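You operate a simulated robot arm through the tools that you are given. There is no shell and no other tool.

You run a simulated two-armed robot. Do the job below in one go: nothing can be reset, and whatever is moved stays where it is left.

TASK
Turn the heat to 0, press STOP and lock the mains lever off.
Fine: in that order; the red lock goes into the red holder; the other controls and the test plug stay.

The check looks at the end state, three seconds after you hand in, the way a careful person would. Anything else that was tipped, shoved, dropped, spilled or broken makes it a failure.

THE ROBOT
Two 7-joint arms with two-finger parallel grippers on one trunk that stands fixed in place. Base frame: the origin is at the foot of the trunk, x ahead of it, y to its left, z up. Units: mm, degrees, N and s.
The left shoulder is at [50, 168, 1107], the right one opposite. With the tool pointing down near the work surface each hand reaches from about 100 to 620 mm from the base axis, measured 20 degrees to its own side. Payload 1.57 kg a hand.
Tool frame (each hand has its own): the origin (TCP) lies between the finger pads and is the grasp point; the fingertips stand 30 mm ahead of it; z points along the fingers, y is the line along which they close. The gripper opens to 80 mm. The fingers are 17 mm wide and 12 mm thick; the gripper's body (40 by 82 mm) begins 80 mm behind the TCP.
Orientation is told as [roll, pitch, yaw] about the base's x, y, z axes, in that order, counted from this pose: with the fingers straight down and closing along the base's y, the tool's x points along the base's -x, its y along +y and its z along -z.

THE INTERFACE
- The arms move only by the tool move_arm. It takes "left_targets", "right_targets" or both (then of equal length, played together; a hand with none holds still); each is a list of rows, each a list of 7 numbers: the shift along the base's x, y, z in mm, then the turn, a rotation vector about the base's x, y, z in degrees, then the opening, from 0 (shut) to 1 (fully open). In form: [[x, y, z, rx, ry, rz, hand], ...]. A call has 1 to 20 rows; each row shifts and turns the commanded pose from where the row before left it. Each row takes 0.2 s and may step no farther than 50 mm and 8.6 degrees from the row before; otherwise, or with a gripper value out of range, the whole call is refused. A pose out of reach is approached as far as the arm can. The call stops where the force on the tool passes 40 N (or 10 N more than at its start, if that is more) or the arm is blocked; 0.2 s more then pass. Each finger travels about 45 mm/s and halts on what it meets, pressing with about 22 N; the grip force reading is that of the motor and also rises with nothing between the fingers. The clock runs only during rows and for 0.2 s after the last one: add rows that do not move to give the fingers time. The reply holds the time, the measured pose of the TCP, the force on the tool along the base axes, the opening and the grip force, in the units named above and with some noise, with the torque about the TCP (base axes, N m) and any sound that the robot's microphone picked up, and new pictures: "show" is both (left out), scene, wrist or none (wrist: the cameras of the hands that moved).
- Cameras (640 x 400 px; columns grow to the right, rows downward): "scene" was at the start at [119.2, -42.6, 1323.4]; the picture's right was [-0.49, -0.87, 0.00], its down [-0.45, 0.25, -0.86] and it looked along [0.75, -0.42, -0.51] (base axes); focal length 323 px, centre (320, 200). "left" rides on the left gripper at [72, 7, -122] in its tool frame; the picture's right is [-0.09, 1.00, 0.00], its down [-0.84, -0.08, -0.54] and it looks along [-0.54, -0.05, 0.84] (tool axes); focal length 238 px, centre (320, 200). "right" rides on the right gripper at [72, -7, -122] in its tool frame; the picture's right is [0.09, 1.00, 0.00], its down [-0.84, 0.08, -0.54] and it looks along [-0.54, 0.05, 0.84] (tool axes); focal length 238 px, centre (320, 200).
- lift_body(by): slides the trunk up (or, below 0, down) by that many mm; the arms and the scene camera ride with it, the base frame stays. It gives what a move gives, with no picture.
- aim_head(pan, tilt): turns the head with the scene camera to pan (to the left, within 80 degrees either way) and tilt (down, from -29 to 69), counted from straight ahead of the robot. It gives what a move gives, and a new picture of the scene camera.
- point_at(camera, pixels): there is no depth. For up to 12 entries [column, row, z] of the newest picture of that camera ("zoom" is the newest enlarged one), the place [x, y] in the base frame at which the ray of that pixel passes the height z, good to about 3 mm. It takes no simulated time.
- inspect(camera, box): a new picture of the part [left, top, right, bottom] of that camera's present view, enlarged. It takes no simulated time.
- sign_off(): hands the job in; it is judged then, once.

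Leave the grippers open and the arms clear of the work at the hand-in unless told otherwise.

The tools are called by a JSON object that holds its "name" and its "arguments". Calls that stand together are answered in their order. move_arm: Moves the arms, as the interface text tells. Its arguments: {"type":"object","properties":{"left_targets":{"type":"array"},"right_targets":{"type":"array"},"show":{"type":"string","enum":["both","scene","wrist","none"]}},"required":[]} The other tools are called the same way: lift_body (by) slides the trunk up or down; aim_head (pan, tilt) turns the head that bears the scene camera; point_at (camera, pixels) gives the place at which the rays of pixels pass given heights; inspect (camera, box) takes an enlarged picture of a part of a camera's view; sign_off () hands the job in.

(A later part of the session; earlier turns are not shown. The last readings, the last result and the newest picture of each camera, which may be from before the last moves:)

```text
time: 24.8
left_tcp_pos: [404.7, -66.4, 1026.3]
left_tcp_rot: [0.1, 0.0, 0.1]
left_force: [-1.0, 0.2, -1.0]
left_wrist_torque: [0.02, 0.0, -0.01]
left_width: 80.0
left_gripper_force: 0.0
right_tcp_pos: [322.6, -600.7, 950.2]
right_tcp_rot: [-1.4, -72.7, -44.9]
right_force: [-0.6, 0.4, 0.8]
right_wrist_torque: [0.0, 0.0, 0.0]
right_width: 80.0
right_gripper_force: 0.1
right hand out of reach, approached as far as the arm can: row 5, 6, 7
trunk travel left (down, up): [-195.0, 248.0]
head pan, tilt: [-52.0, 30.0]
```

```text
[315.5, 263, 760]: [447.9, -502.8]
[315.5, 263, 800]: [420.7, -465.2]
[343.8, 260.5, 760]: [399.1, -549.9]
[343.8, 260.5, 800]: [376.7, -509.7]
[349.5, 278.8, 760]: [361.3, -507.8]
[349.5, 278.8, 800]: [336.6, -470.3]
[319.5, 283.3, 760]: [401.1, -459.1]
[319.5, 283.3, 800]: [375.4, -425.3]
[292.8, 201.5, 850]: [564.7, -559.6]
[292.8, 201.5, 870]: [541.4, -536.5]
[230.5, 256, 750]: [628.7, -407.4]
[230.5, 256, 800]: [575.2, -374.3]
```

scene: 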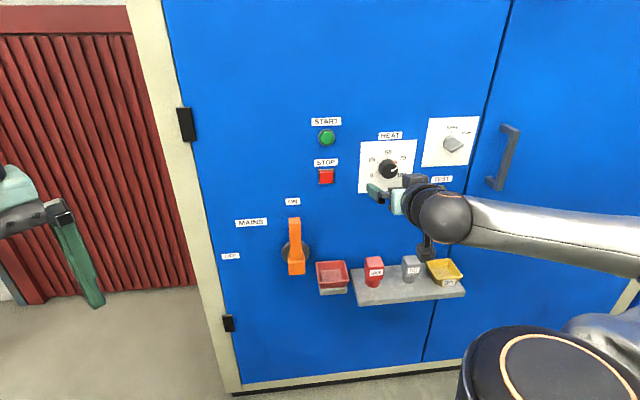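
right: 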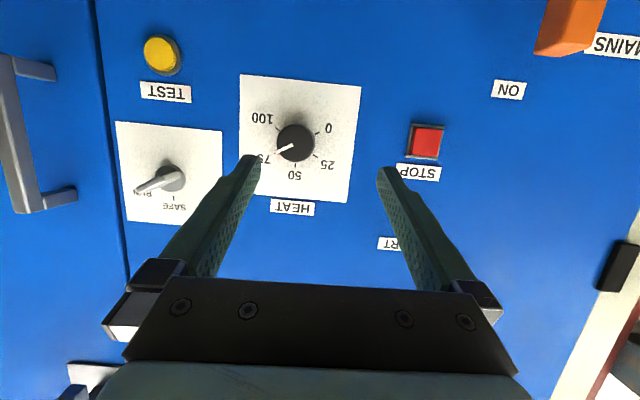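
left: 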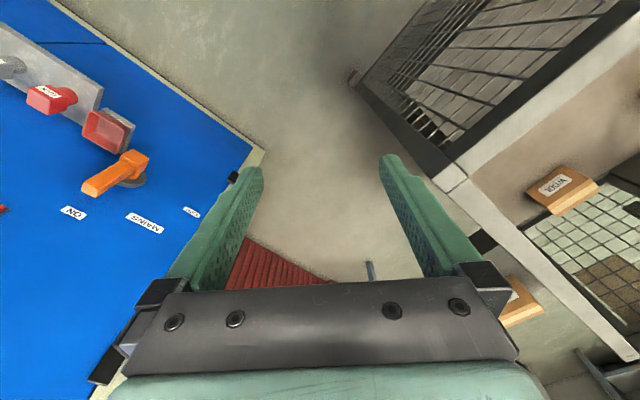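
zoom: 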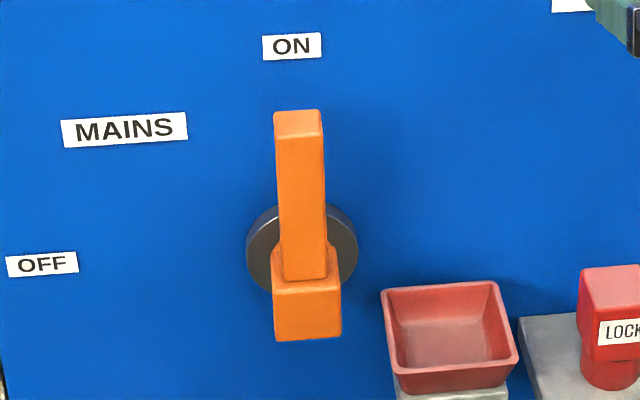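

The lever hub is at about [561,-560,700], ON is straight above it and OFF is 170 mm to its left at the same height. The shelf top is at z≈620 and the lock at about [380,-662]. The panel lies at 45°, x−y≈1121. I'll move to about 75 mm in front of the dial, then pitch further up.

{"name": "move_arm", "arguments": {"right_targets": [[6, -17, -6, 0, 0, 0, 1], [6, -17, -6, 0, 0, 0, 1], [6, -17, -6, 0, 0, 0, 1], [7, -16, -5, 0, 0, 0, 1], [0, 0, 0, -4.1, -4.1, 0, 1], [0, 0, 0, -4.1, -4.1, 0, 1], [0, 0, 0, -4.1, -4.1, 0, 1], [0, 0, 0, 0, 0, 0, 1]], "show": "both"}}

```text
time: 26.6
left_tcp_pos: [405.0, -68.1, 1026.7]
left_tcp_rot: [0.1, -0.2, 0.1]
left_force: [0.5, -0.1, -0.4]
left_wrist_torque: [0.01, -0.03, 0.01]
left_width: 80.1
left_gripper_force: 0.0
right_tcp_pos: [310.0, -693.4, 942.7]
right_tcp_rot: [-14.4, -83.7, -35.7]
right_force: [-0.7, 0.1, 0.2]
right_wrist_torque: [0.0, -0.01, -0.03]
right_width: 80.0
right_gripper_force: 0.1
right hand out of reach, approached as far as the arm can: row 5, 6
trunk travel left (down, up): [-195.0, 248.0]
head pan, tilt: [-52.0, 30.0]
```

scene: 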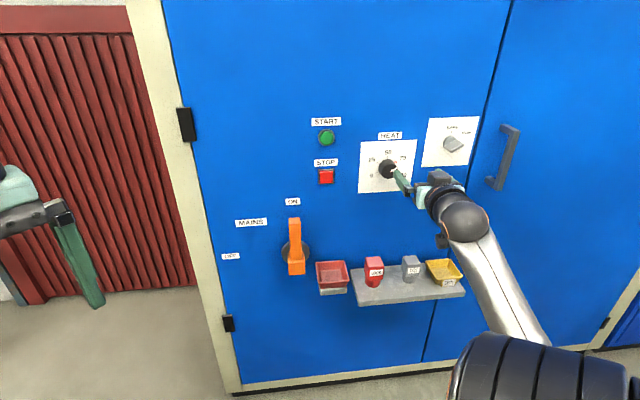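
right: 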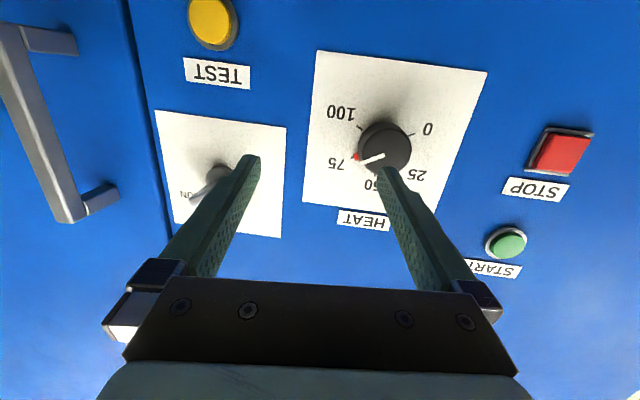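

The IK swung the arm into a posture with the forearm coming from below, and drifted about 45 mm sideways without touching anything (the panel is still about 80 mm off). This posture looks better. I'll make small corrections to level the tool and centre it on the dial.

{"name": "move_arm", "arguments": {"right_targets": [[9, 6.5, -4, -1.1, -1.1, 1.3, 1], [9, 6.5, -4, -1.1, -1.1, 1.3, 1], [0, 0, 0, 0, 0, 0, 1]], "show": "both"}}

```text
time: 27.4
left_tcp_pos: [405.2, -66.0, 1026.4]
left_tcp_rot: [0.0, 0.0, 0.1]
left_force: [-0.7, -0.4, -0.1]
left_wrist_torque: [0.01, -0.05, 0.04]
left_width: 80.0
left_gripper_force: 0.0
right_tcp_pos: [323.3, -690.4, 943.2]
right_tcp_rot: [-23.5, -86.5, -23.7]
right_force: [0.3, 0.6, -0.2]
right_wrist_torque: [0.0, -0.02, -0.03]
right_width: 79.9
right_gripper_force: 0.0
right hand out of reach, approached as far as the arm can: row 1, 2
trunk travel left (down, up): [-195.0, 248.0]
head pan, tilt: [-52.0, 30.0]
```

scene: 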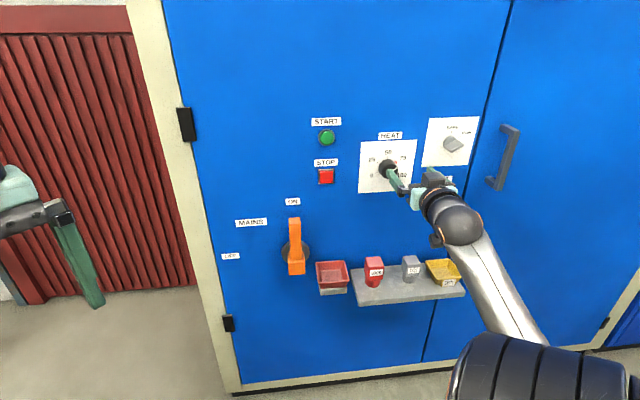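
right: 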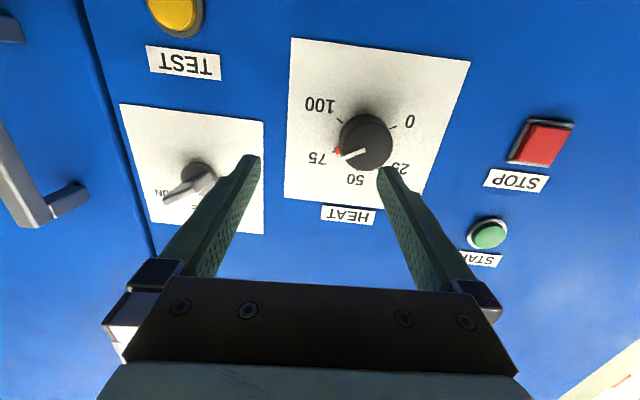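

The arm is still at some joint limit. The roll about the tool axis is free for the knob, so I'll test rolling the hand in place to see whether that joint is what limits it.

{"name": "move_arm", "arguments": {"right_targets": [[0, 0, 0, 5.3, -6, 0, 1], [0, 0, 0, 5.3, -6, 0, 1], [0, 0, 0, 0, 0, 0, 1]], "show": "none"}}

```text
time: 28.1
left_tcp_pos: [405.3, -67.5, 1026.0]
left_tcp_rot: [0.1, -0.1, 0.1]
left_force: [-0.6, -0.3, -0.4]
left_wrist_torque: [0.03, -0.02, -0.04]
left_width: 79.8
left_gripper_force: 0.1
right_tcp_pos: [324.7, -689.6, 944.1]
right_tcp_rot: [80.0, -75.0, -126.9]
right_force: [0.0, 0.0, 0.3]
right_wrist_torque: [0.0, 0.02, 0.0]
right_width: 80.2
right_gripper_force: 0.0
trunk travel left (down, up): [-195.0, 248.0]
head pan, tilt: [-52.0, 30.0]
```

Rolling is free. I'll try the sideways move toward the dial axis again with this roll.

{"name": "move_arm", "arguments": {"right_targets": [[7, 7, -5, 0, 0, 0, 1], [7, 7, -5, 0, 0, 0, 1], [7, 7, -5, 0, 0, 0, 1], [0, 0, 0, 0, 0, 0, 1]], "show": "both"}}

```text
time: 29.1
left_tcp_pos: [404.2, -67.4, 1026.5]
left_tcp_rot: [0.0, 0.1, 0.1]
left_force: [-0.6, 1.2, -0.7]
left_wrist_torque: [0.01, 0.01, 0.02]
left_width: 79.8
left_gripper_force: 0.0
right_tcp_pos: [336.1, -689.0, 944.0]
right_tcp_rot: [78.9, -75.1, -125.5]
right_force: [-0.3, 0.2, 0.5]
right_wrist_torque: [0.03, 0.04, 0.04]
right_width: 80.0
right_gripper_force: 0.1
right hand out of reach, approached as far as the arm can: row 1, 2, 3
trunk travel left (down, up): [-195.0, 248.0]
head pan, tilt: [-52.0, 30.0]
```

scene: 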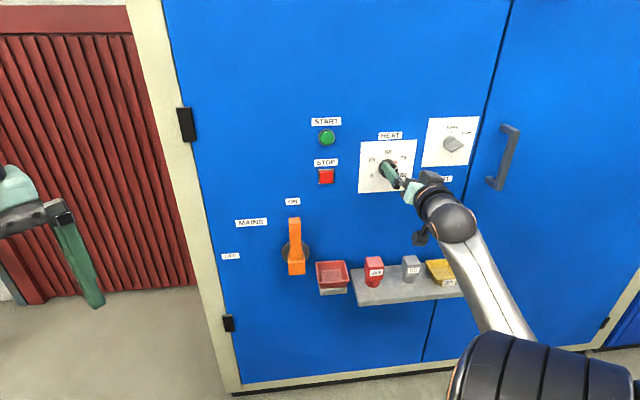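
right: 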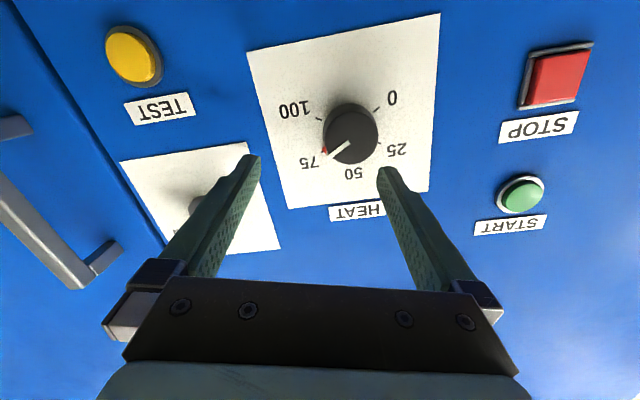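

Only +x motion was accepted, so a shoulder limit blocks moving nearer or lower. I'll back off slightly, raise the trunk 70 mm so the hand sits lower relative to the shoulder, and then try again.

{"name": "move_arm", "arguments": {"right_targets": [[-15, -3, 0, 0, 0, 0, 1], [-15, -3, 0, 0, 0, 0, 1], [0, 0, 0, 0, 0, 0, 1]], "show": "none"}}

{"name": "lift_body", "arguments": {"by": 70}}

{"name": "move_arm", "arguments": {"right_targets": [[0, 0, -15, 0, 0, 0, 1], [0, 0, -15, 0, 0, 0, 1], [0, 0, -15, 0, 0, 0, 1], [0, 0, -15, 0, 0, 0, 1], [0, 0, -10, 0, 0, 0, 1], [0, 0, 0, 0, 0, 0, 1]], "show": "both"}}

```text
time: 29.9
left_tcp_pos: [404.9, -66.3, 1026.7]
left_tcp_rot: [0.0, 0.0, 0.1]
left_force: [0.9, -0.5, 0.2]
left_wrist_torque: [-0.02, 0.0, 0.03]
left_width: 80.2
left_gripper_force: 0.0
right_tcp_pos: [307.3, -694.9, 944.5]
right_tcp_rot: [79.8, -75.1, -126.8]
right_force: [-0.4, -0.2, -0.2]
right_wrist_torque: [0.02, 0.0, -0.01]
right_width: 79.7
right_gripper_force: 0.1
trunk travel left (down, up): [-195.0, 248.0]
head pan, tilt: [-52.0, 30.0]
```

```text
time: 31.0
left_tcp_pos: [406.1, -68.4, 1095.6]
left_tcp_rot: [0.0, -0.1, 0.1]
left_force: [-0.6, 0.5, 0.3]
left_wrist_torque: [-0.03, 0.01, 0.04]
left_width: 79.9
left_gripper_force: 0.1
right_tcp_pos: [307.6, -695.3, 1014.2]
right_tcp_rot: [79.8, -75.2, -126.9]
right_force: [0.6, 0.3, 0.0]
right_wrist_torque: [-0.01, 0.0, -0.01]
right_width: 79.8
right_gripper_force: 0.0
trunk travel left (down, up): [-265.0, 178.0]
head pan, tilt: [-52.0, 30.0]
```

```text
time: 32.4
left_tcp_pos: [405.7, -67.1, 1096.6]
left_tcp_rot: [0.0, 0.0, 0.1]
left_force: [0.0, -0.1, 0.4]
left_wrist_torque: [0.0, -0.02, -0.02]
left_width: 80.0
left_gripper_force: 0.2
right_tcp_pos: [309.4, -721.2, 963.6]
right_tcp_rot: [79.3, -75.1, -126.1]
right_force: [-0.8, 0.0, 0.2]
right_wrist_torque: [0.0, -0.03, -0.01]
right_width: 80.2
right_gripper_force: 0.1
right hand out of reach, approached as far as the arm can: row 2, 3, 4, 5
trunk travel left (down, up): [-265.0, 178.0]
head pan, tilt: [-52.0, 30.0]
```

scene: 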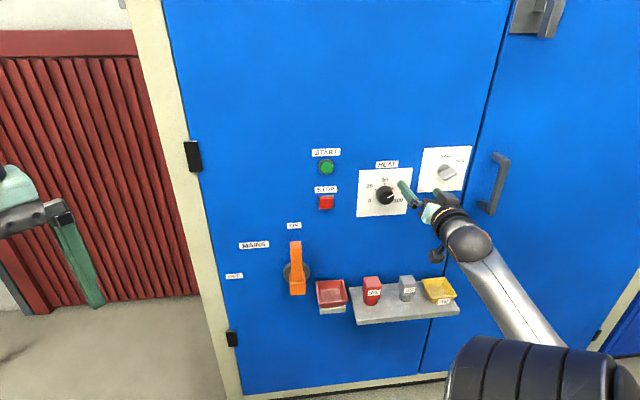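
right: 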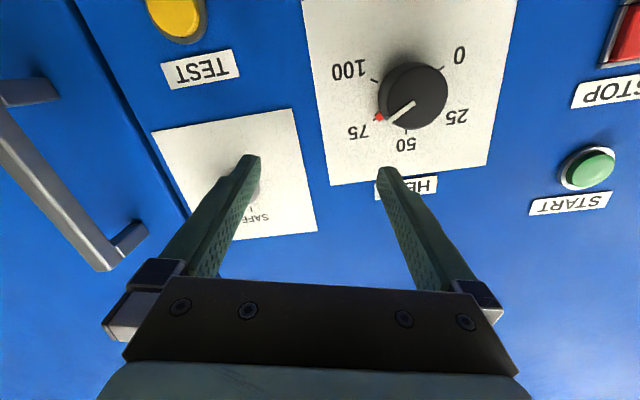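

Raising the trunk made it worse: the hand slid right, near the SAFE switch. I'll back straight off from the panel first, then go the other way by lowering the trunk.

{"name": "move_arm", "arguments": {"right_targets": [[-12, 4, 5, 0, 0, 0, 1], [-15, 6, 5, 0, 0, 0, 1], [-15, 8, 5, 0, 0, 0, 1], [-15, 8, 5, 0, 0, 0, 1], [0, 0, 0, 0, 0, 0, 1]], "show": "both"}}

```text
time: 33.6
left_tcp_pos: [405.3, -66.7, 1097.3]
left_tcp_rot: [-0.1, 0.1, 0.1]
left_force: [0.2, 0.0, 0.1]
left_wrist_torque: [-0.01, 0.01, 0.03]
left_width: 79.8
left_gripper_force: 0.0
right_tcp_pos: [255.8, -708.4, 997.8]
right_tcp_rot: [79.2, -75.1, -126.1]
right_force: [-0.1, 0.4, 0.0]
right_wrist_torque: [0.02, 0.01, 0.03]
right_width: 80.0
right_gripper_force: 0.1
right hand out of reach, approached as far as the arm can: row 2, 3, 4
trunk travel left (down, up): [-265.0, 178.0]
head pan, tilt: [-52.0, 30.0]
```

scene: 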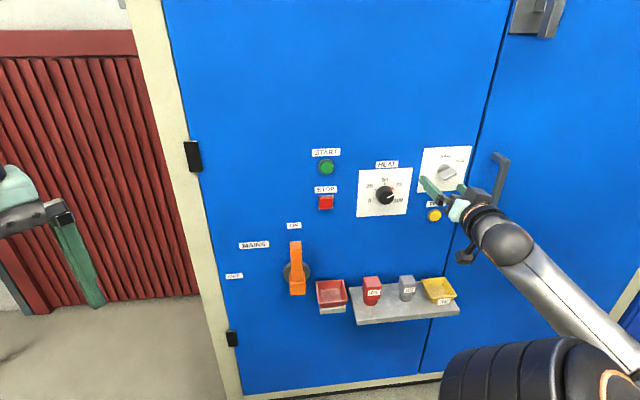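
right: 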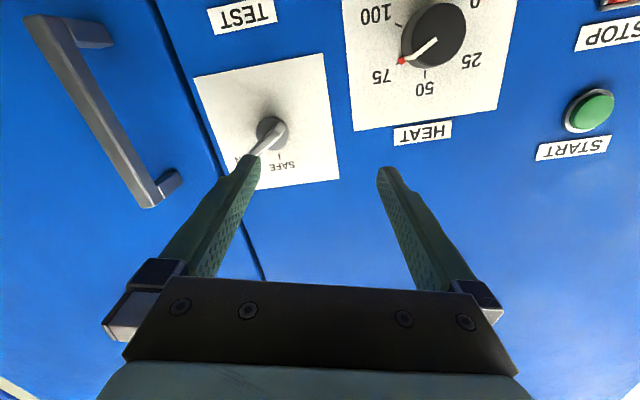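

The boundary shows the hand needs to be higher relative to the shoulder, so I want the trunk about 150 mm lower. Before that I'll check the left elbow's clearance from the cage.

{"name": "aim_head", "arguments": {"pan": 45, "tilt": 40}}

```text
time: 35.4
left_tcp_pos: [405.2, -66.7, 1096.3]
left_tcp_rot: [0.0, 0.0, 0.1]
left_force: [0.2, 0.7, -0.4]
left_wrist_torque: [0.02, 0.02, -0.01]
left_width: 80.0
left_gripper_force: 0.2
right_tcp_pos: [255.3, -709.5, 996.7]
right_tcp_rot: [79.2, -75.0, -126.0]
right_force: [-0.2, 0.5, 0.1]
right_wrist_torque: [-0.01, 0.0, -0.01]
right_width: 79.8
right_gripper_force: 0.0
trunk travel left (down, up): [-265.0, 178.0]
head pan, tilt: [45.0, 40.0]
```

scene: 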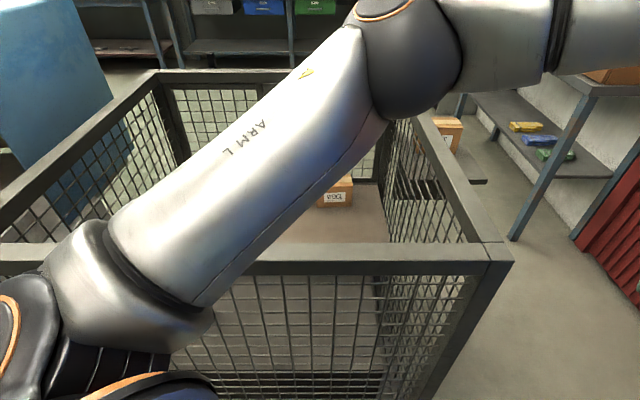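

The left elbow is high and on the robot's side of the cage, with about 140 mm of clearance in plan and above the cage top. Lowering 150 mm is safe, and then I'll look back at the panel.

{"name": "lift_body", "arguments": {"by": -150}}

{"name": "aim_head", "arguments": {"pan": -52, "tilt": 22}}

```text
time: 37.1
left_tcp_pos: [405.8, -66.4, 946.0]
left_tcp_rot: [-0.1, -0.1, 0.0]
left_force: [0.2, 0.6, 1.3]
left_wrist_torque: [-0.02, -0.05, -0.03]
left_width: 79.9
left_gripper_force: 0.1
right_tcp_pos: [257.0, -709.8, 847.7]
right_tcp_rot: [79.2, -75.1, -126.2]
right_force: [-1.0, 0.0, 0.5]
right_wrist_torque: [0.01, -0.01, 0.0]
right_width: 80.2
right_gripper_force: 0.0
trunk travel left (down, up): [-115.0, 328.0]
head pan, tilt: [45.0, 40.0]
```

```text
time: 38.8
left_tcp_pos: [406.3, -66.3, 946.8]
left_tcp_rot: [-0.1, 0.0, 0.2]
left_force: [0.3, -0.1, 1.0]
left_wrist_torque: [0.01, 0.05, 0.02]
left_width: 80.0
left_gripper_force: 0.1
right_tcp_pos: [255.4, -710.0, 847.1]
right_tcp_rot: [79.2, -75.1, -126.1]
right_force: [-0.9, 0.4, -0.1]
right_wrist_torque: [0.01, 0.03, -0.03]
right_width: 80.1
right_gripper_force: 0.1
trunk travel left (down, up): [-115.0, 328.0]
head pan, tilt: [-52.0, 22.0]
```

scene: 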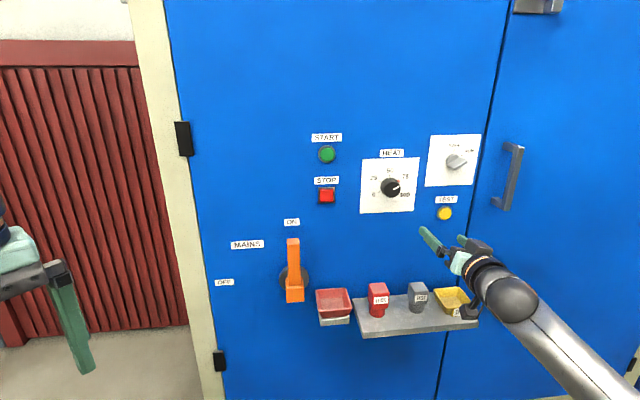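

Now I'll go up and sideways toward the dial axis, staying about 100 mm off the panel.

{"name": "move_arm", "arguments": {"right_targets": [[8, 8, 12, 0, 0, 0, 1], [8, 8, 12, 0, 0, 0, 1], [8, 8, 12, 0, 0, 0, 1], [8, 8, 12, 0, 0, 0, 1], [8, 8, 12, 0, 0, 0, 1], [8, 8, 10, 0, 0, 0, 1], [8, 8, 10, 0, 0, 0, 1], [0, 0, 0, 0, 0, 0, 1]], "show": "both"}}

```text
time: 40.6
left_tcp_pos: [405.7, -66.8, 945.8]
left_tcp_rot: [-0.1, 0.1, 0.1]
left_force: [0.1, -1.3, -0.4]
left_wrist_torque: [0.0, 0.0, -0.01]
left_width: 80.0
left_gripper_force: 0.2
right_tcp_pos: [311.1, -651.8, 926.9]
right_tcp_rot: [79.3, -75.1, -126.1]
right_force: [-0.1, -0.4, 1.0]
right_wrist_torque: [0.01, -0.03, 0.01]
right_width: 80.4
right_gripper_force: 0.0
trunk travel left (down, up): [-115.0, 328.0]
head pan, tilt: [-52.0, 22.0]
```

scene: 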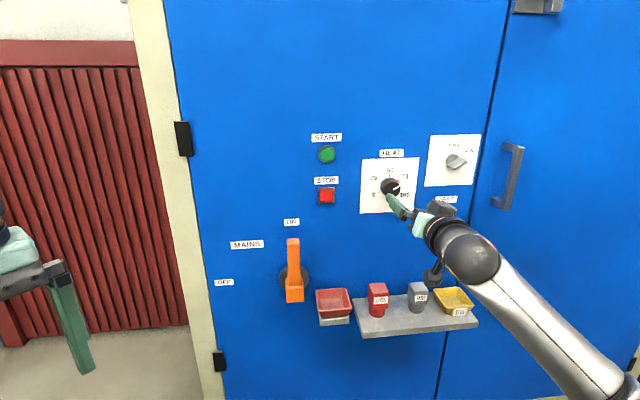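
right: 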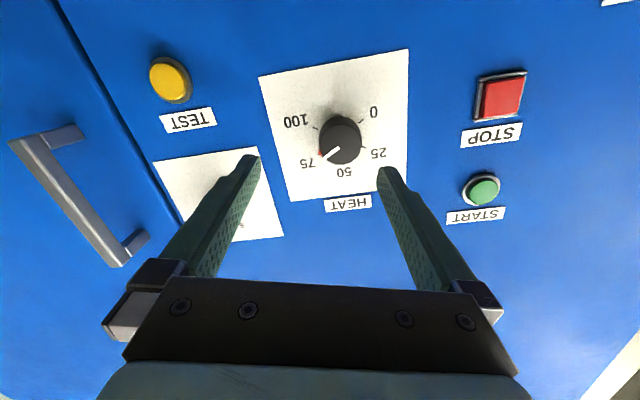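

That was reached without limits. Next I'll level the tool, centre it laterally on the dial, and roll the hand clockwise in steps so a half-turn counter-clockwise is available, while still about 80 mm from the panel.

{"name": "move_arm", "arguments": {"right_targets": [[5, 5, 0, -1.9, -1.9, 1.45, 1], [5, 5, 0, 0, 0, 0, 1], [0, 0, 0, 5.66, -5.66, 0, 1], [0, 0, 0, 5.66, -5.66, 0, 1], [0, 0, 0, 5.66, -5.66, 0, 1], [0, 0, 0, 5.66, -5.66, 0, 1], [0, 0, 0, 5.66, -5.66, 0, 1], [0, 0, 0, 0, 0, 0, 1]], "show": "both"}}

```text
time: 42.4
left_tcp_pos: [404.9, -66.4, 946.2]
left_tcp_rot: [-0.1, 0.0, 0.1]
left_force: [-0.2, 0.2, -0.1]
left_wrist_torque: [0.01, 0.02, 0.02]
left_width: 79.9
left_gripper_force: 0.0
right_tcp_pos: [322.5, -642.5, 928.2]
right_tcp_rot: [89.7, -35.2, -135.0]
right_force: [-0.1, 0.5, -0.2]
right_wrist_torque: [0.0, -0.01, -0.02]
right_width: 80.2
right_gripper_force: 0.2
trunk travel left (down, up): [-115.0, 328.0]
head pan, tilt: [-52.0, 22.0]
```

scene: 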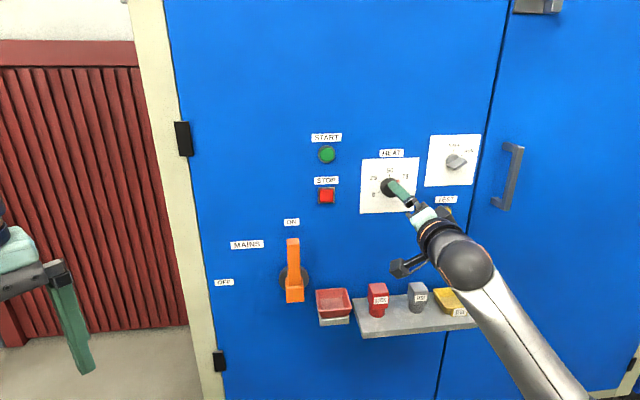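
right: 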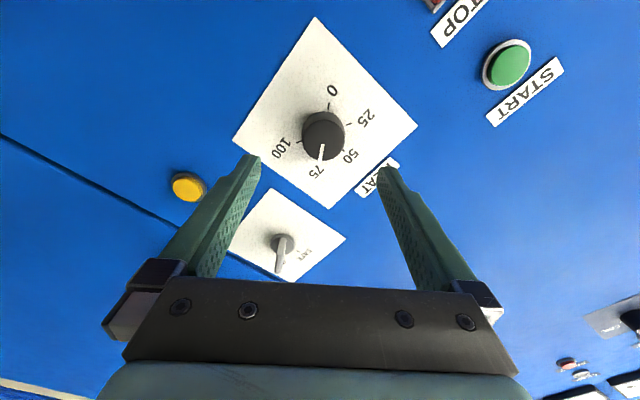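

The knob is well centred at (323,137). I'll roll a further 32° to about 87°.

{"name": "move_arm", "arguments": {"right_targets": [[0, 0, 0, 5.66, -5.66, 0, 1], [0, 0, 0, 5.66, -5.66, 0, 1], [0, 0, 0, 5.66, -5.66, 0, 1], [0, 0, 0, 5.66, -5.66, 0, 1], [0, 0, 0, 0, 0, 0, 1]], "show": "wrist"}}

{"name": "inspect", "arguments": {"camera": "right", "box": [240, 80, 400, 180]}}

```text
time: 43.6
left_tcp_pos: [405.2, -67.2, 945.3]
left_tcp_rot: [0.0, 0.0, 0.1]
left_force: [-0.5, 0.1, -0.5]
left_wrist_torque: [0.02, -0.02, 0.01]
left_width: 80.2
left_gripper_force: 0.1
right_tcp_pos: [321.7, -642.9, 927.3]
right_tcp_rot: [89.8, -3.2, -134.9]
right_force: [0.7, -0.2, 0.0]
right_wrist_torque: [-0.01, -0.02, 0.0]
right_width: 80.1
right_gripper_force: 0.0
trunk travel left (down, up): [-115.0, 328.0]
head pan, tilt: [-52.0, 22.0]
```

right: 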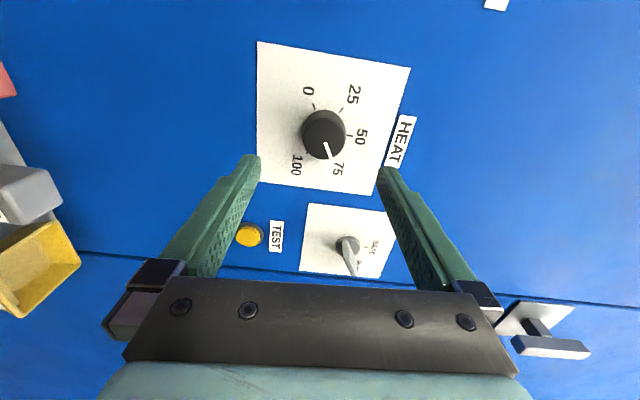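

```text
4.00 times, centred on (320, 130) of right
```

zoom: 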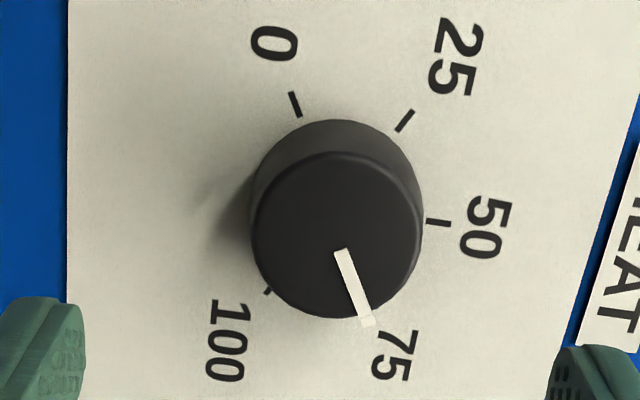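

The knob's axis is about 4 mm to the left and 3 mm up from the tool axis. I'll correct that and advance 50 mm toward the panel.

{"name": "move_arm", "arguments": {"right_targets": [[3, 3, 2.7, 0, 0, 0, 1], [7.07, -7.07, 0, 0, 0, 0, 1], [7.07, -7.07, 0, 0, 0, 0, 1], [7.07, -7.07, 0, 0, 0, 0, 1], [7.07, -7.07, 0, 0, 0, 0, 1], [7.07, -7.07, 0, 0, 0, 0, 1], [0, 0, 0, 0, 0, 0, 1]], "show": "both"}}

{"name": "inspect", "arguments": {"camera": "right", "box": [230, 60, 420, 220]}}

{"name": "inspect", "arguments": {"camera": "scene", "box": [350, 140, 510, 240]}}

```text
time: 45.2
left_tcp_pos: [405.7, -66.5, 945.7]
left_tcp_rot: [0.0, 0.0, 0.1]
left_force: [-0.1, 0.1, -0.8]
left_wrist_torque: [0.01, -0.05, 0.03]
left_width: 79.8
left_gripper_force: 0.1
right_tcp_pos: [359.0, -675.5, 929.4]
right_tcp_rot: [89.8, -3.3, -135.1]
right_force: [-0.3, -0.1, -0.8]
right_wrist_torque: [0.01, -0.02, 0.05]
right_width: 80.0
right_gripper_force: 0.0
trunk travel left (down, up): [-115.0, 328.0]
head pan, tilt: [-52.0, 22.0]
```

scene: 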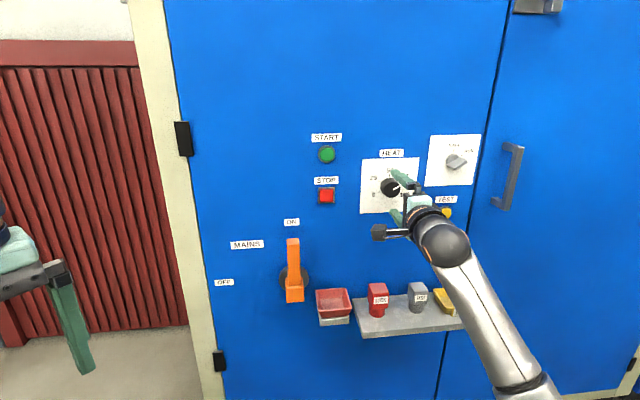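
right: 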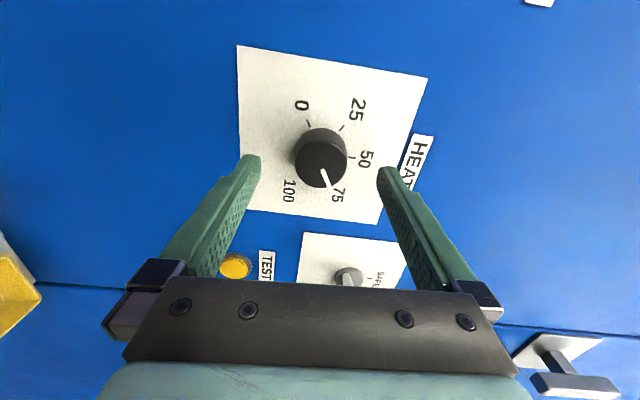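

```text
2.50 times, centred on (325, 140) of right
```

zoom: 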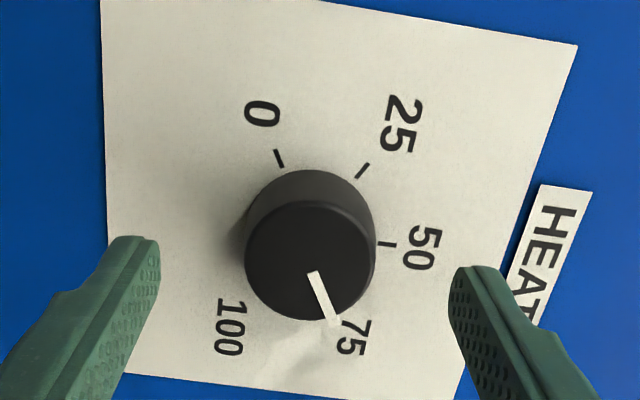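

```text
4.00 times, centred on (430, 190) of scene
```

zoom: 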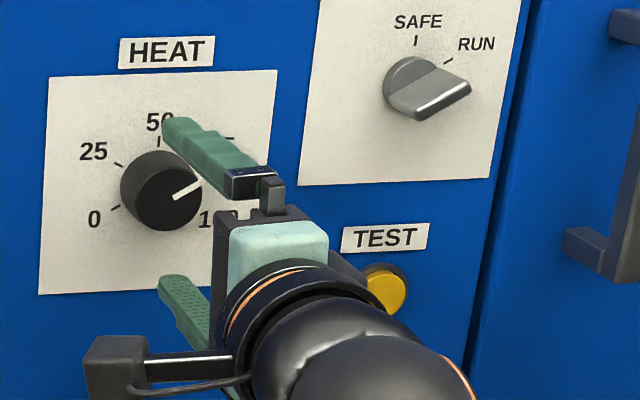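

The knob is now centred between the fingers, at (321,165). I'll advance 25 mm so the pads straddle it, then close.

{"name": "move_arm", "arguments": {"right_targets": [[5.9, -5.9, 0, 0, 0, 0, 1], [5.9, -5.9, 0, 0, 0, 0, 1], [5.9, -5.9, 0, 0, 0, 0, 1], [0, 0, 0, 0, 0, 0, 1]], "show": "wrist"}}

{"name": "inspect", "arguments": {"camera": "right", "box": [230, 60, 420, 220]}}

{"name": "inspect", "arguments": {"camera": "scene", "box": [350, 140, 510, 240]}}

```text
time: 46.2
left_tcp_pos: [406.8, -66.8, 945.8]
left_tcp_rot: [-0.1, 0.0, 0.1]
left_force: [0.0, 0.5, 1.1]
left_wrist_torque: [0.01, 0.02, 0.02]
left_width: 80.1
left_gripper_force: 0.1
right_tcp_pos: [377.7, -694.4, 929.3]
right_tcp_rot: [89.7, -3.3, -134.7]
right_force: [-0.3, 0.5, -0.2]
right_wrist_torque: [-0.01, 0.01, 0.02]
right_width: 80.0
right_gripper_force: 0.1
trunk travel left (down, up): [-115.0, 328.0]
head pan, tilt: [-52.0, 22.0]
```

right: 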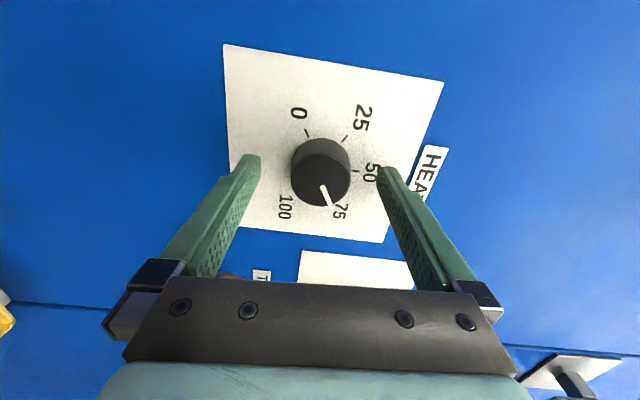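

```text
2.50 times, centred on (325, 140) of right
```

zoom: 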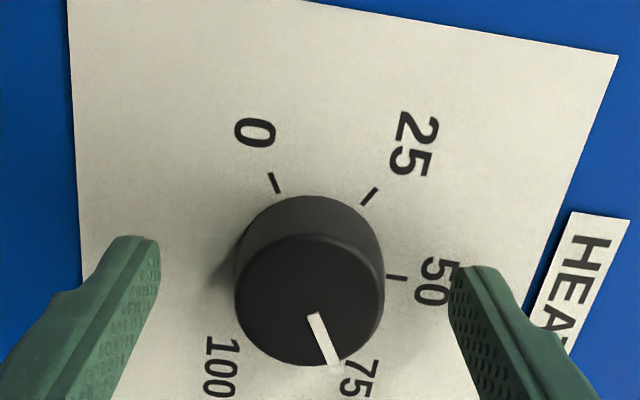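

```text
4.00 times, centred on (430, 190) of scene
```

zoom: 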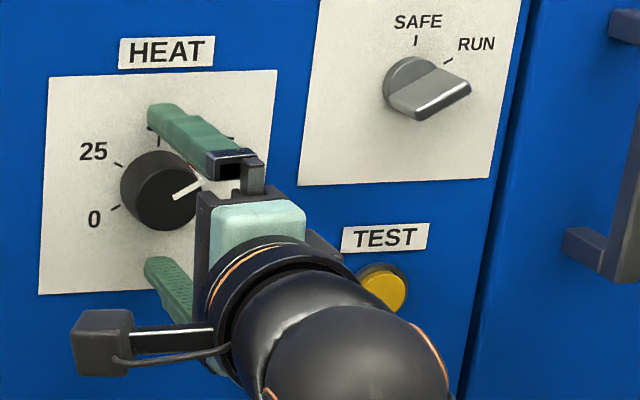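

The pads straddle the knob with clearance on both sides. I'll close the gripper on it.

{"name": "move_arm", "arguments": {"right_targets": [[0, 0, 0, 0, 0, 0, 0.5], [0, 0, 0, 0, 0, 0, 0.3], [0, 0, 0, 0, 0, 0, 0.3], [0, 0, 0, 0, 0, 0, 0.3], [0, 0, 0, 0, 0, 0, 0.3]], "show": "wrist"}}

{"name": "inspect", "arguments": {"camera": "right", "box": [230, 60, 420, 220]}}

```text
time: 47.4
left_tcp_pos: [405.8, -67.2, 945.8]
left_tcp_rot: [0.0, 0.0, 0.1]
left_force: [-0.5, 0.0, 0.5]
left_wrist_torque: [0.0, -0.01, 0.02]
left_width: 80.0
left_gripper_force: 0.0
right_tcp_pos: [377.3, -694.5, 930.8]
right_tcp_rot: [89.8, -3.3, -134.7]
right_force: [2.8, -2.8, 3.5]
right_wrist_torque: [-0.05, -0.06, 0.05]
right_width: 40.4
right_gripper_force: 37.8
trunk travel left (down, up): [-115.0, 328.0]
head pan, tilt: [-52.0, 22.0]
```

right: 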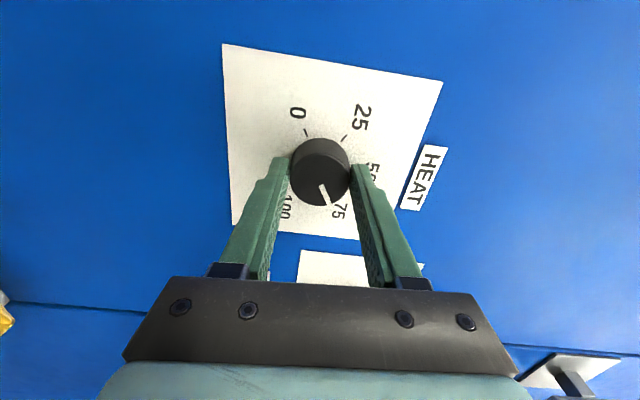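

```text
2.50 times, centred on (325, 140) of right
```

zoom: 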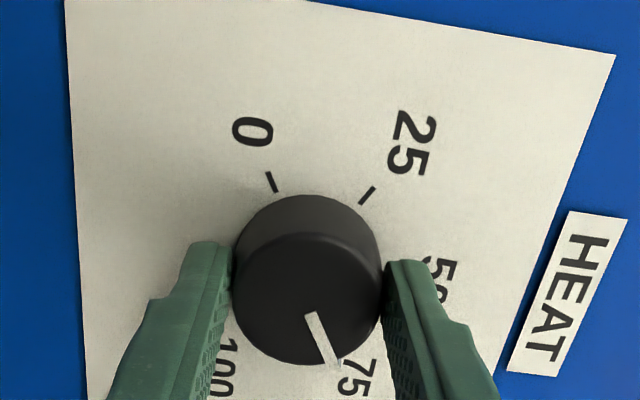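

Gripped at 40.4 mm width. I'll turn counter-clockwise as seen from the front, 32° first, and check that the pointer follows.

{"name": "move_arm", "arguments": {"right_targets": [[0, 0, 0, -5.657, 5.657, 0, 0.3], [0, 0, 0, -5.657, 5.657, 0, 0.3], [0, 0, 0, -5.657, 5.657, 0, 0.3], [0, 0, 0, -5.657, 5.657, 0, 0.3], [0, 0, 0, 0, 0, 0, 0.3]], "show": "wrist"}}

{"name": "inspect", "arguments": {"camera": "right", "box": [230, 60, 420, 220]}}

```text
time: 48.6
left_tcp_pos: [404.5, -66.3, 946.4]
left_tcp_rot: [0.0, -0.2, 0.1]
left_force: [0.1, -0.3, -0.4]
left_wrist_torque: [0.01, 0.01, 0.01]
left_width: 80.0
left_gripper_force: 0.1
right_tcp_pos: [376.6, -693.4, 928.6]
right_tcp_rot: [89.6, -35.4, -134.4]
right_force: [-5.8, 3.3, -3.4]
right_wrist_torque: [-0.12, -0.05, -0.55]
right_width: 40.3
right_gripper_force: 45.0
trunk travel left (down, up): [-115.0, 328.0]
head pan, tilt: [-52.0, 22.0]
```

right: 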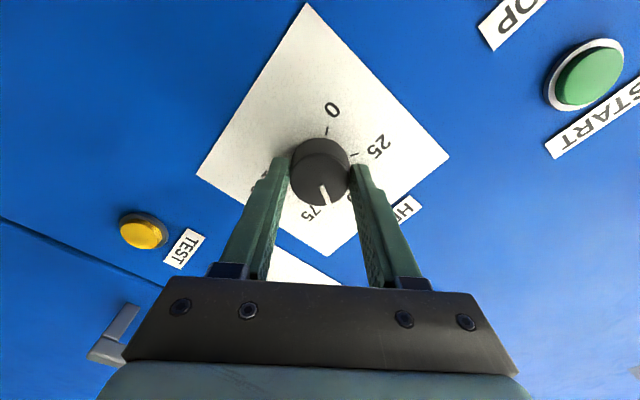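

```text
2.50 times, centred on (325, 140) of right
```

zoom: 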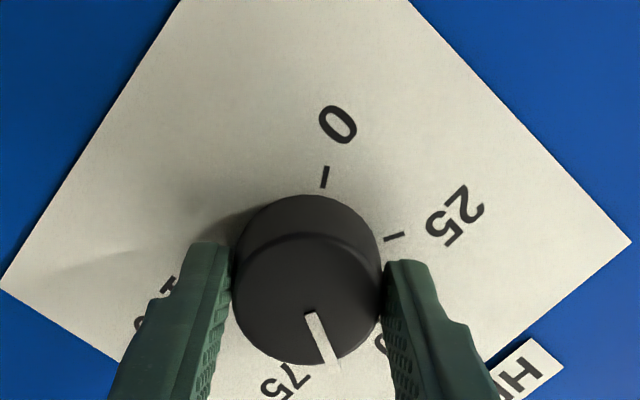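

The knob turns with the hand: the pointer is fixed in the image while the scale rotates. I'll continue another 80°.

{"name": "move_arm", "arguments": {"right_targets": [[0, 0, 0, -5.657, 5.657, 0, 0.3], [0, 0, 0, -5.657, 5.657, 0, 0.3], [0, 0, 0, -5.657, 5.657, 0, 0.3], [0, 0, 0, -5.657, 5.657, 0, 0.3], [0, 0, 0, -5.657, 5.657, 0, 0.3], [0, 0, 0, -5.657, 5.657, 0, 0.3], [0, 0, 0, -5.657, 5.657, 0, 0.3], [0, 0, 0, -5.657, 5.657, 0, 0.3], [0, 0, 0, -5.657, 5.657, 0, 0.3], [0, 0, 0, -5.657, 5.657, 0, 0.3], [0, 0, 0, 0, 0, 0, 0.3]], "show": "wrist"}}

{"name": "inspect", "arguments": {"camera": "right", "box": [230, 60, 420, 220]}}

```text
time: 51.2
left_tcp_pos: [406.0, -67.0, 947.0]
left_tcp_rot: [0.0, -0.2, 0.0]
left_force: [-0.3, 0.1, -0.8]
left_wrist_torque: [0.02, 0.0, 0.02]
left_width: 80.2
left_gripper_force: 0.1
right_tcp_pos: [376.8, -695.5, 929.9]
right_tcp_rot: [-87.9, -72.7, 43.1]
right_force: [-7.1, 4.4, -3.5]
right_wrist_torque: [-0.48, -0.49, 0.29]
right_width: 40.6
right_gripper_force: 45.1
right hand out of reach, approached as far as the arm can: row 9, 10
trunk travel left (down, up): [-115.0, 328.0]
head pan, tilt: [-52.0, 22.0]
stopped in row 11 (right hand): the force on the tool passed its limit at 41 N (the readings are from after the stop); the commanded pose is now the measured one
```

right: 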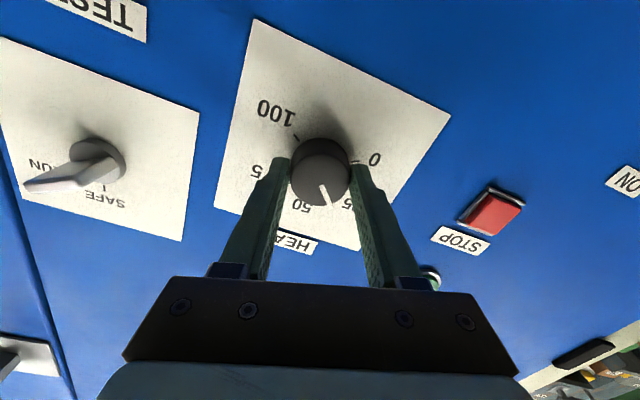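

```text
2.50 times, centred on (325, 140) of right
```

zoom: 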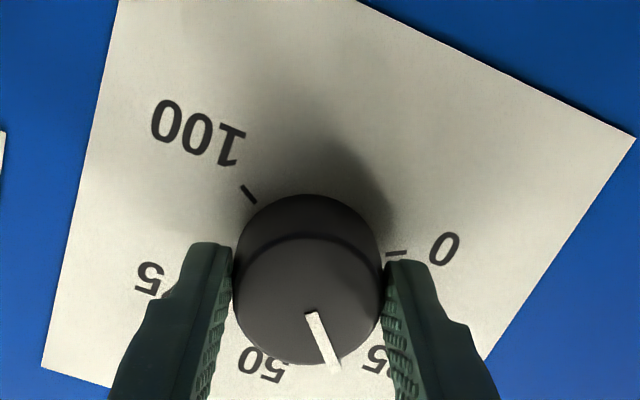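

I've turned about 104° and reached the wrist's limit. I'll release, back off a little, roll back clockwise and regrip for the remaining 76° or so.

{"name": "move_arm", "arguments": {"right_targets": [[0, 0, 0, 0, 0, 0, 0.6], [0, 0, 0, 0, 0, 0, 1], [0, 0, 0, 0, 0, 0, 1], [0, 0, 0, 0, 0, 0, 1]], "show": "none"}}

{"name": "move_arm", "arguments": {"right_targets": [[-7, 7, 0, 0, 0, 0, 1], [-7, 7, 0, 0, 0, 0, 1], [-7, 7, 0, 0, 0, 0, 1], [0, 0, 0, 0, 0, 0, 1]], "show": "both"}}

{"name": "inspect", "arguments": {"camera": "right", "box": [230, 60, 420, 220]}}

```text
time: 52.2
left_tcp_pos: [404.9, -66.6, 945.5]
left_tcp_rot: [0.0, 0.0, 0.2]
left_force: [0.4, 0.6, 0.2]
left_wrist_torque: [0.0, 0.02, -0.04]
left_width: 79.6
left_gripper_force: 0.1
right_tcp_pos: [376.7, -694.9, 929.7]
right_tcp_rot: [-88.0, -72.7, 43.3]
right_force: [0.3, 0.4, 0.0]
right_wrist_torque: [0.03, 0.01, 0.0]
right_width: 80.2
right_gripper_force: 0.0
trunk travel left (down, up): [-115.0, 328.0]
head pan, tilt: [-52.0, 22.0]
```

```text
time: 53.2
left_tcp_pos: [404.8, -66.3, 944.7]
left_tcp_rot: [-0.1, -0.1, 0.0]
left_force: [0.2, -0.9, 0.7]
left_wrist_torque: [-0.02, 0.03, -0.04]
left_width: 79.9
left_gripper_force: 0.1
right_tcp_pos: [354.5, -673.0, 929.5]
right_tcp_rot: [-88.1, -72.6, 43.4]
right_force: [0.0, 0.5, 0.0]
right_wrist_torque: [-0.04, 0.01, 0.05]
right_width: 80.0
right_gripper_force: 0.1
trunk travel left (down, up): [-115.0, 328.0]
head pan, tilt: [-52.0, 22.0]
```

scene: 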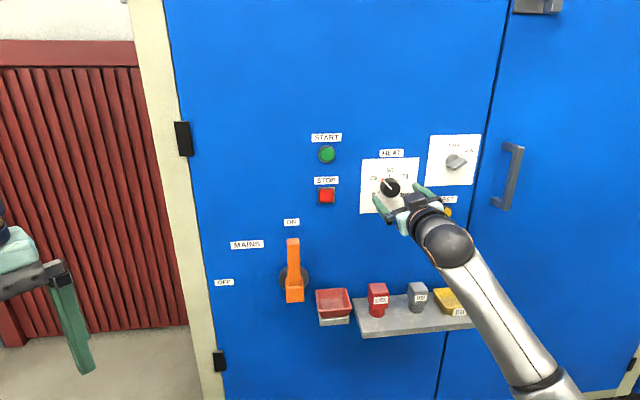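
right: 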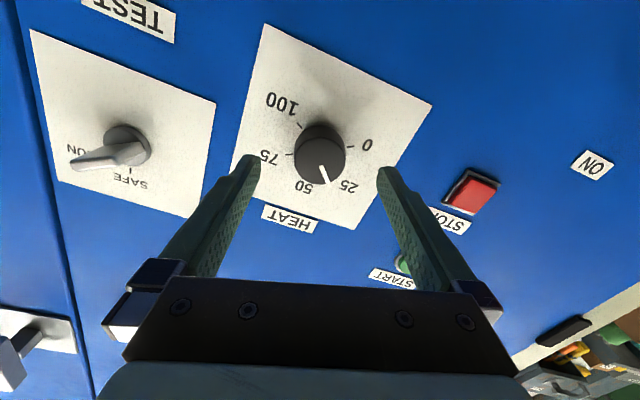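

```text
2.50 times, centred on (325, 140) of right
```

zoom: 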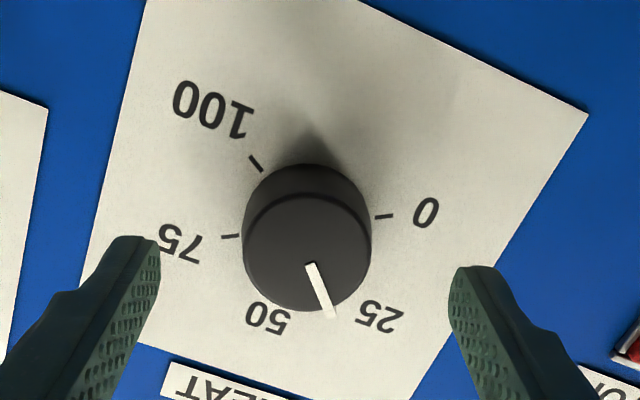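

The knob stayed where it was released, a little before 25. I'll roll the hand back clockwise by 88°.

{"name": "move_arm", "arguments": {"right_targets": [[0, 0, 0, 5.657, -5.657, 0, 1], [0, 0, 0, 5.657, -5.657, 0, 1], [0, 0, 0, 5.657, -5.657, 0, 1], [0, 0, 0, 5.657, -5.657, 0, 1], [0, 0, 0, 5.657, -5.657, 0, 1], [0, 0, 0, 5.657, -5.657, 0, 1], [0, 0, 0, 5.657, -5.657, 0, 1], [0, 0, 0, 5.657, -5.657, 0, 1], [0, 0, 0, 5.657, -5.657, 0, 1], [0, 0, 0, 5.657, -5.657, 0, 1], [0, 0, 0, 5.657, -5.657, 0, 1], [0, 0, 0, 0, 0, 0, 1]], "show": "wrist"}}

{"name": "inspect", "arguments": {"camera": "right", "box": [230, 60, 420, 220]}}

{"name": "inspect", "arguments": {"camera": "scene", "box": [350, 140, 510, 240]}}

```text
time: 55.8
left_tcp_pos: [407.2, -67.2, 946.3]
left_tcp_rot: [0.1, 0.0, 0.1]
left_force: [-0.1, -0.7, 0.1]
left_wrist_torque: [0.03, 0.0, -0.02]
left_width: 80.2
left_gripper_force: 0.1
right_tcp_pos: [356.8, -672.9, 928.5]
right_tcp_rot: [90.2, -19.2, -134.4]
right_force: [0.5, -0.5, 0.9]
right_wrist_torque: [0.04, 0.0, 0.01]
right_width: 80.2
right_gripper_force: 0.1
trunk travel left (down, up): [-115.0, 328.0]
head pan, tilt: [-52.0, 22.0]
```

right: 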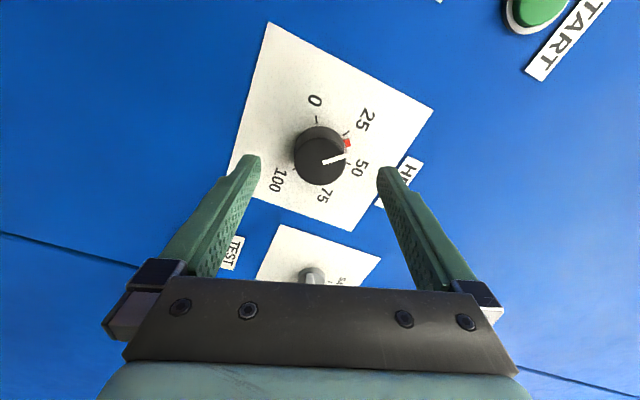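

```text
2.50 times, centred on (325, 140) of right
```

zoom: 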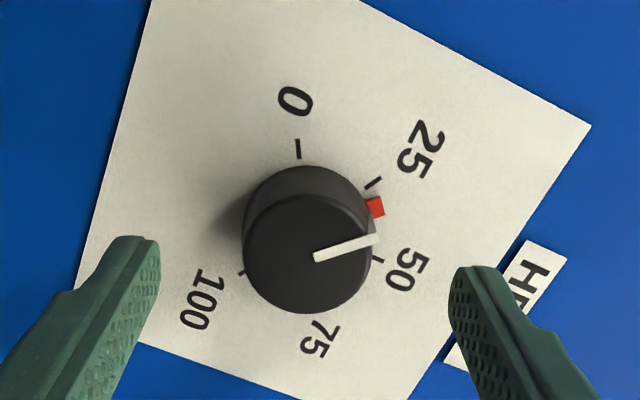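

```text
4.00 times, centred on (430, 190) of scene
```

zoom: 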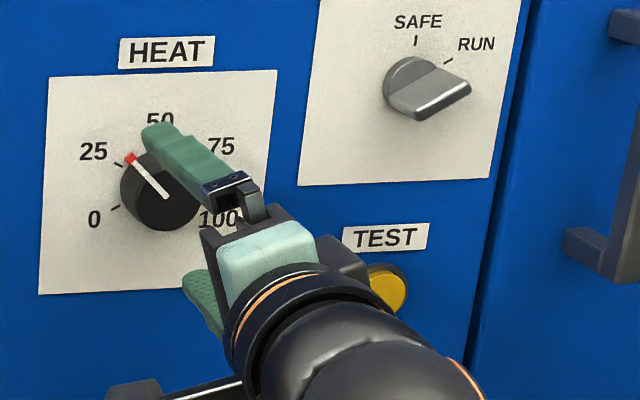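

The red index turns with the knob and now reads about 31. The upper finger would sit close to that index, so I'll roll another 24° clockwise before regripping.

{"name": "move_arm", "arguments": {"right_targets": [[0, 0, 0.5, 5.657, -5.657, 0, 1], [0, 0, 0.5, 5.657, -5.657, 0, 1], [0, 0, 0, 5.657, -5.657, 0, 1], [0, 0, 0, 0, 0, 0, 1]], "show": "wrist"}}

{"name": "inspect", "arguments": {"camera": "right", "box": [230, 60, 420, 220]}}

```text
time: 56.8
left_tcp_pos: [405.7, -67.7, 945.3]
left_tcp_rot: [0.1, 0.1, 0.0]
left_force: [-0.5, 0.1, -0.6]
left_wrist_torque: [-0.02, -0.01, -0.02]
left_width: 80.0
left_gripper_force: 0.0
right_tcp_pos: [356.5, -674.1, 929.5]
right_tcp_rot: [90.4, 4.8, -134.5]
right_force: [-0.3, 0.3, 0.8]
right_wrist_torque: [0.04, 0.0, 0.02]
right_width: 80.2
right_gripper_force: 0.1
trunk travel left (down, up): [-115.0, 328.0]
head pan, tilt: [-52.0, 22.0]
```

right: 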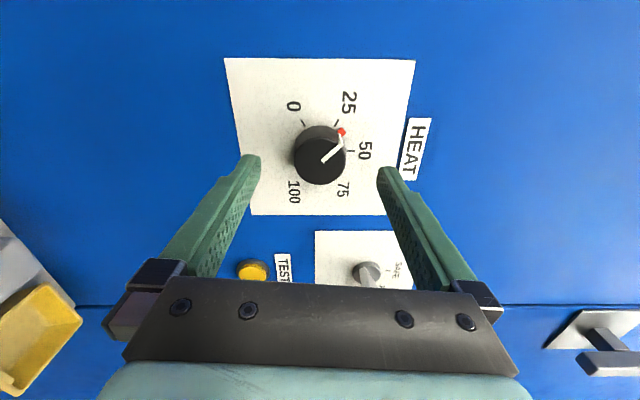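

```text
2.50 times, centred on (325, 140) of right
```

zoom: 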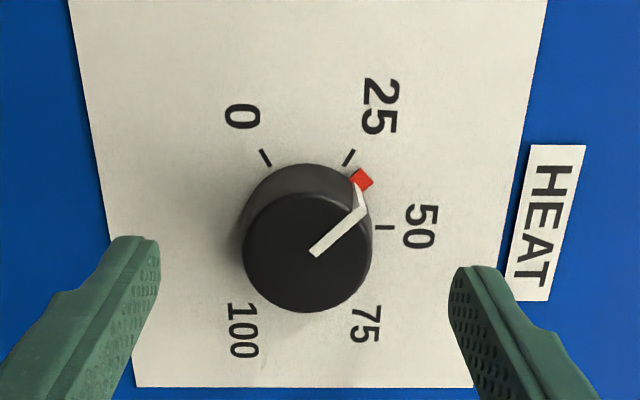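

I'll advance 29 mm and close again.

{"name": "move_arm", "arguments": {"right_targets": [[6.9, -6.9, 0, 0, 0, 0, 1], [6.9, -6.9, 0, 0, 0, 0, 1], [6.9, -6.9, 0, 0, 0, 0, 1], [0, 0, 0, 0, 0, 0, 1], [0, 0, 0, 0, 0, 0, 0.5], [0, 0, 0, 0, 0, 0, 0.3], [0, 0, 0, 0, 0, 0, 0.3], [0, 0, 0, 0, 0, 0, 0.3], [0, 0, 0, 0, 0, 0, 0.3]], "show": "wrist"}}

{"name": "inspect", "arguments": {"camera": "right", "box": [230, 60, 420, 220]}}

```text
time: 58.8
left_tcp_pos: [405.5, -67.0, 945.7]
left_tcp_rot: [0.0, 0.0, 0.1]
left_force: [0.2, -0.1, 0.8]
left_wrist_torque: [-0.03, -0.03, 0.03]
left_width: 79.8
left_gripper_force: 0.1
right_tcp_pos: [375.4, -696.1, 929.8]
right_tcp_rot: [90.4, 4.8, -134.5]
right_force: [-1.1, 2.4, -2.9]
right_wrist_torque: [0.06, 0.09, 0.02]
right_width: 40.4
right_gripper_force: 37.4
trunk travel left (down, up): [-115.0, 328.0]
head pan, tilt: [-52.0, 22.0]
```

right: 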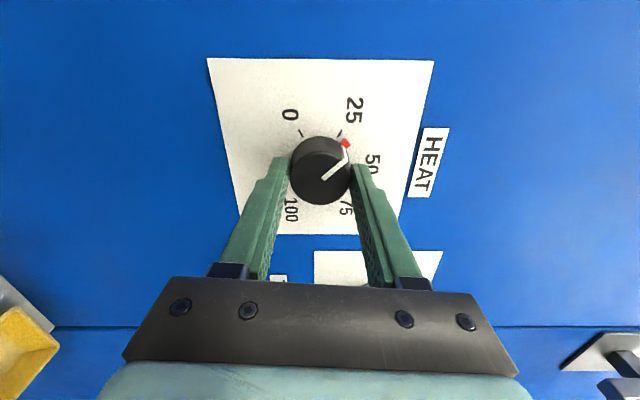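

```text
2.50 times, centred on (325, 140) of right
```

zoom: 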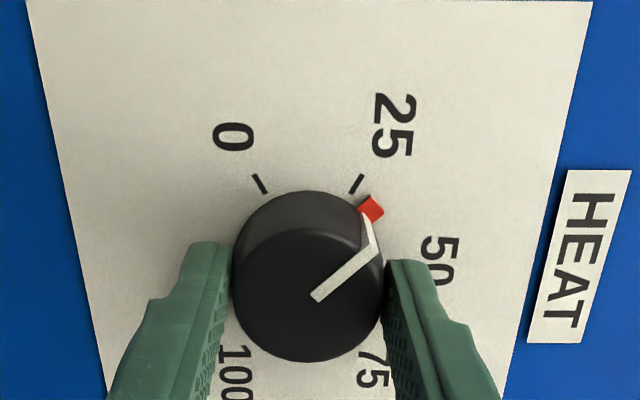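

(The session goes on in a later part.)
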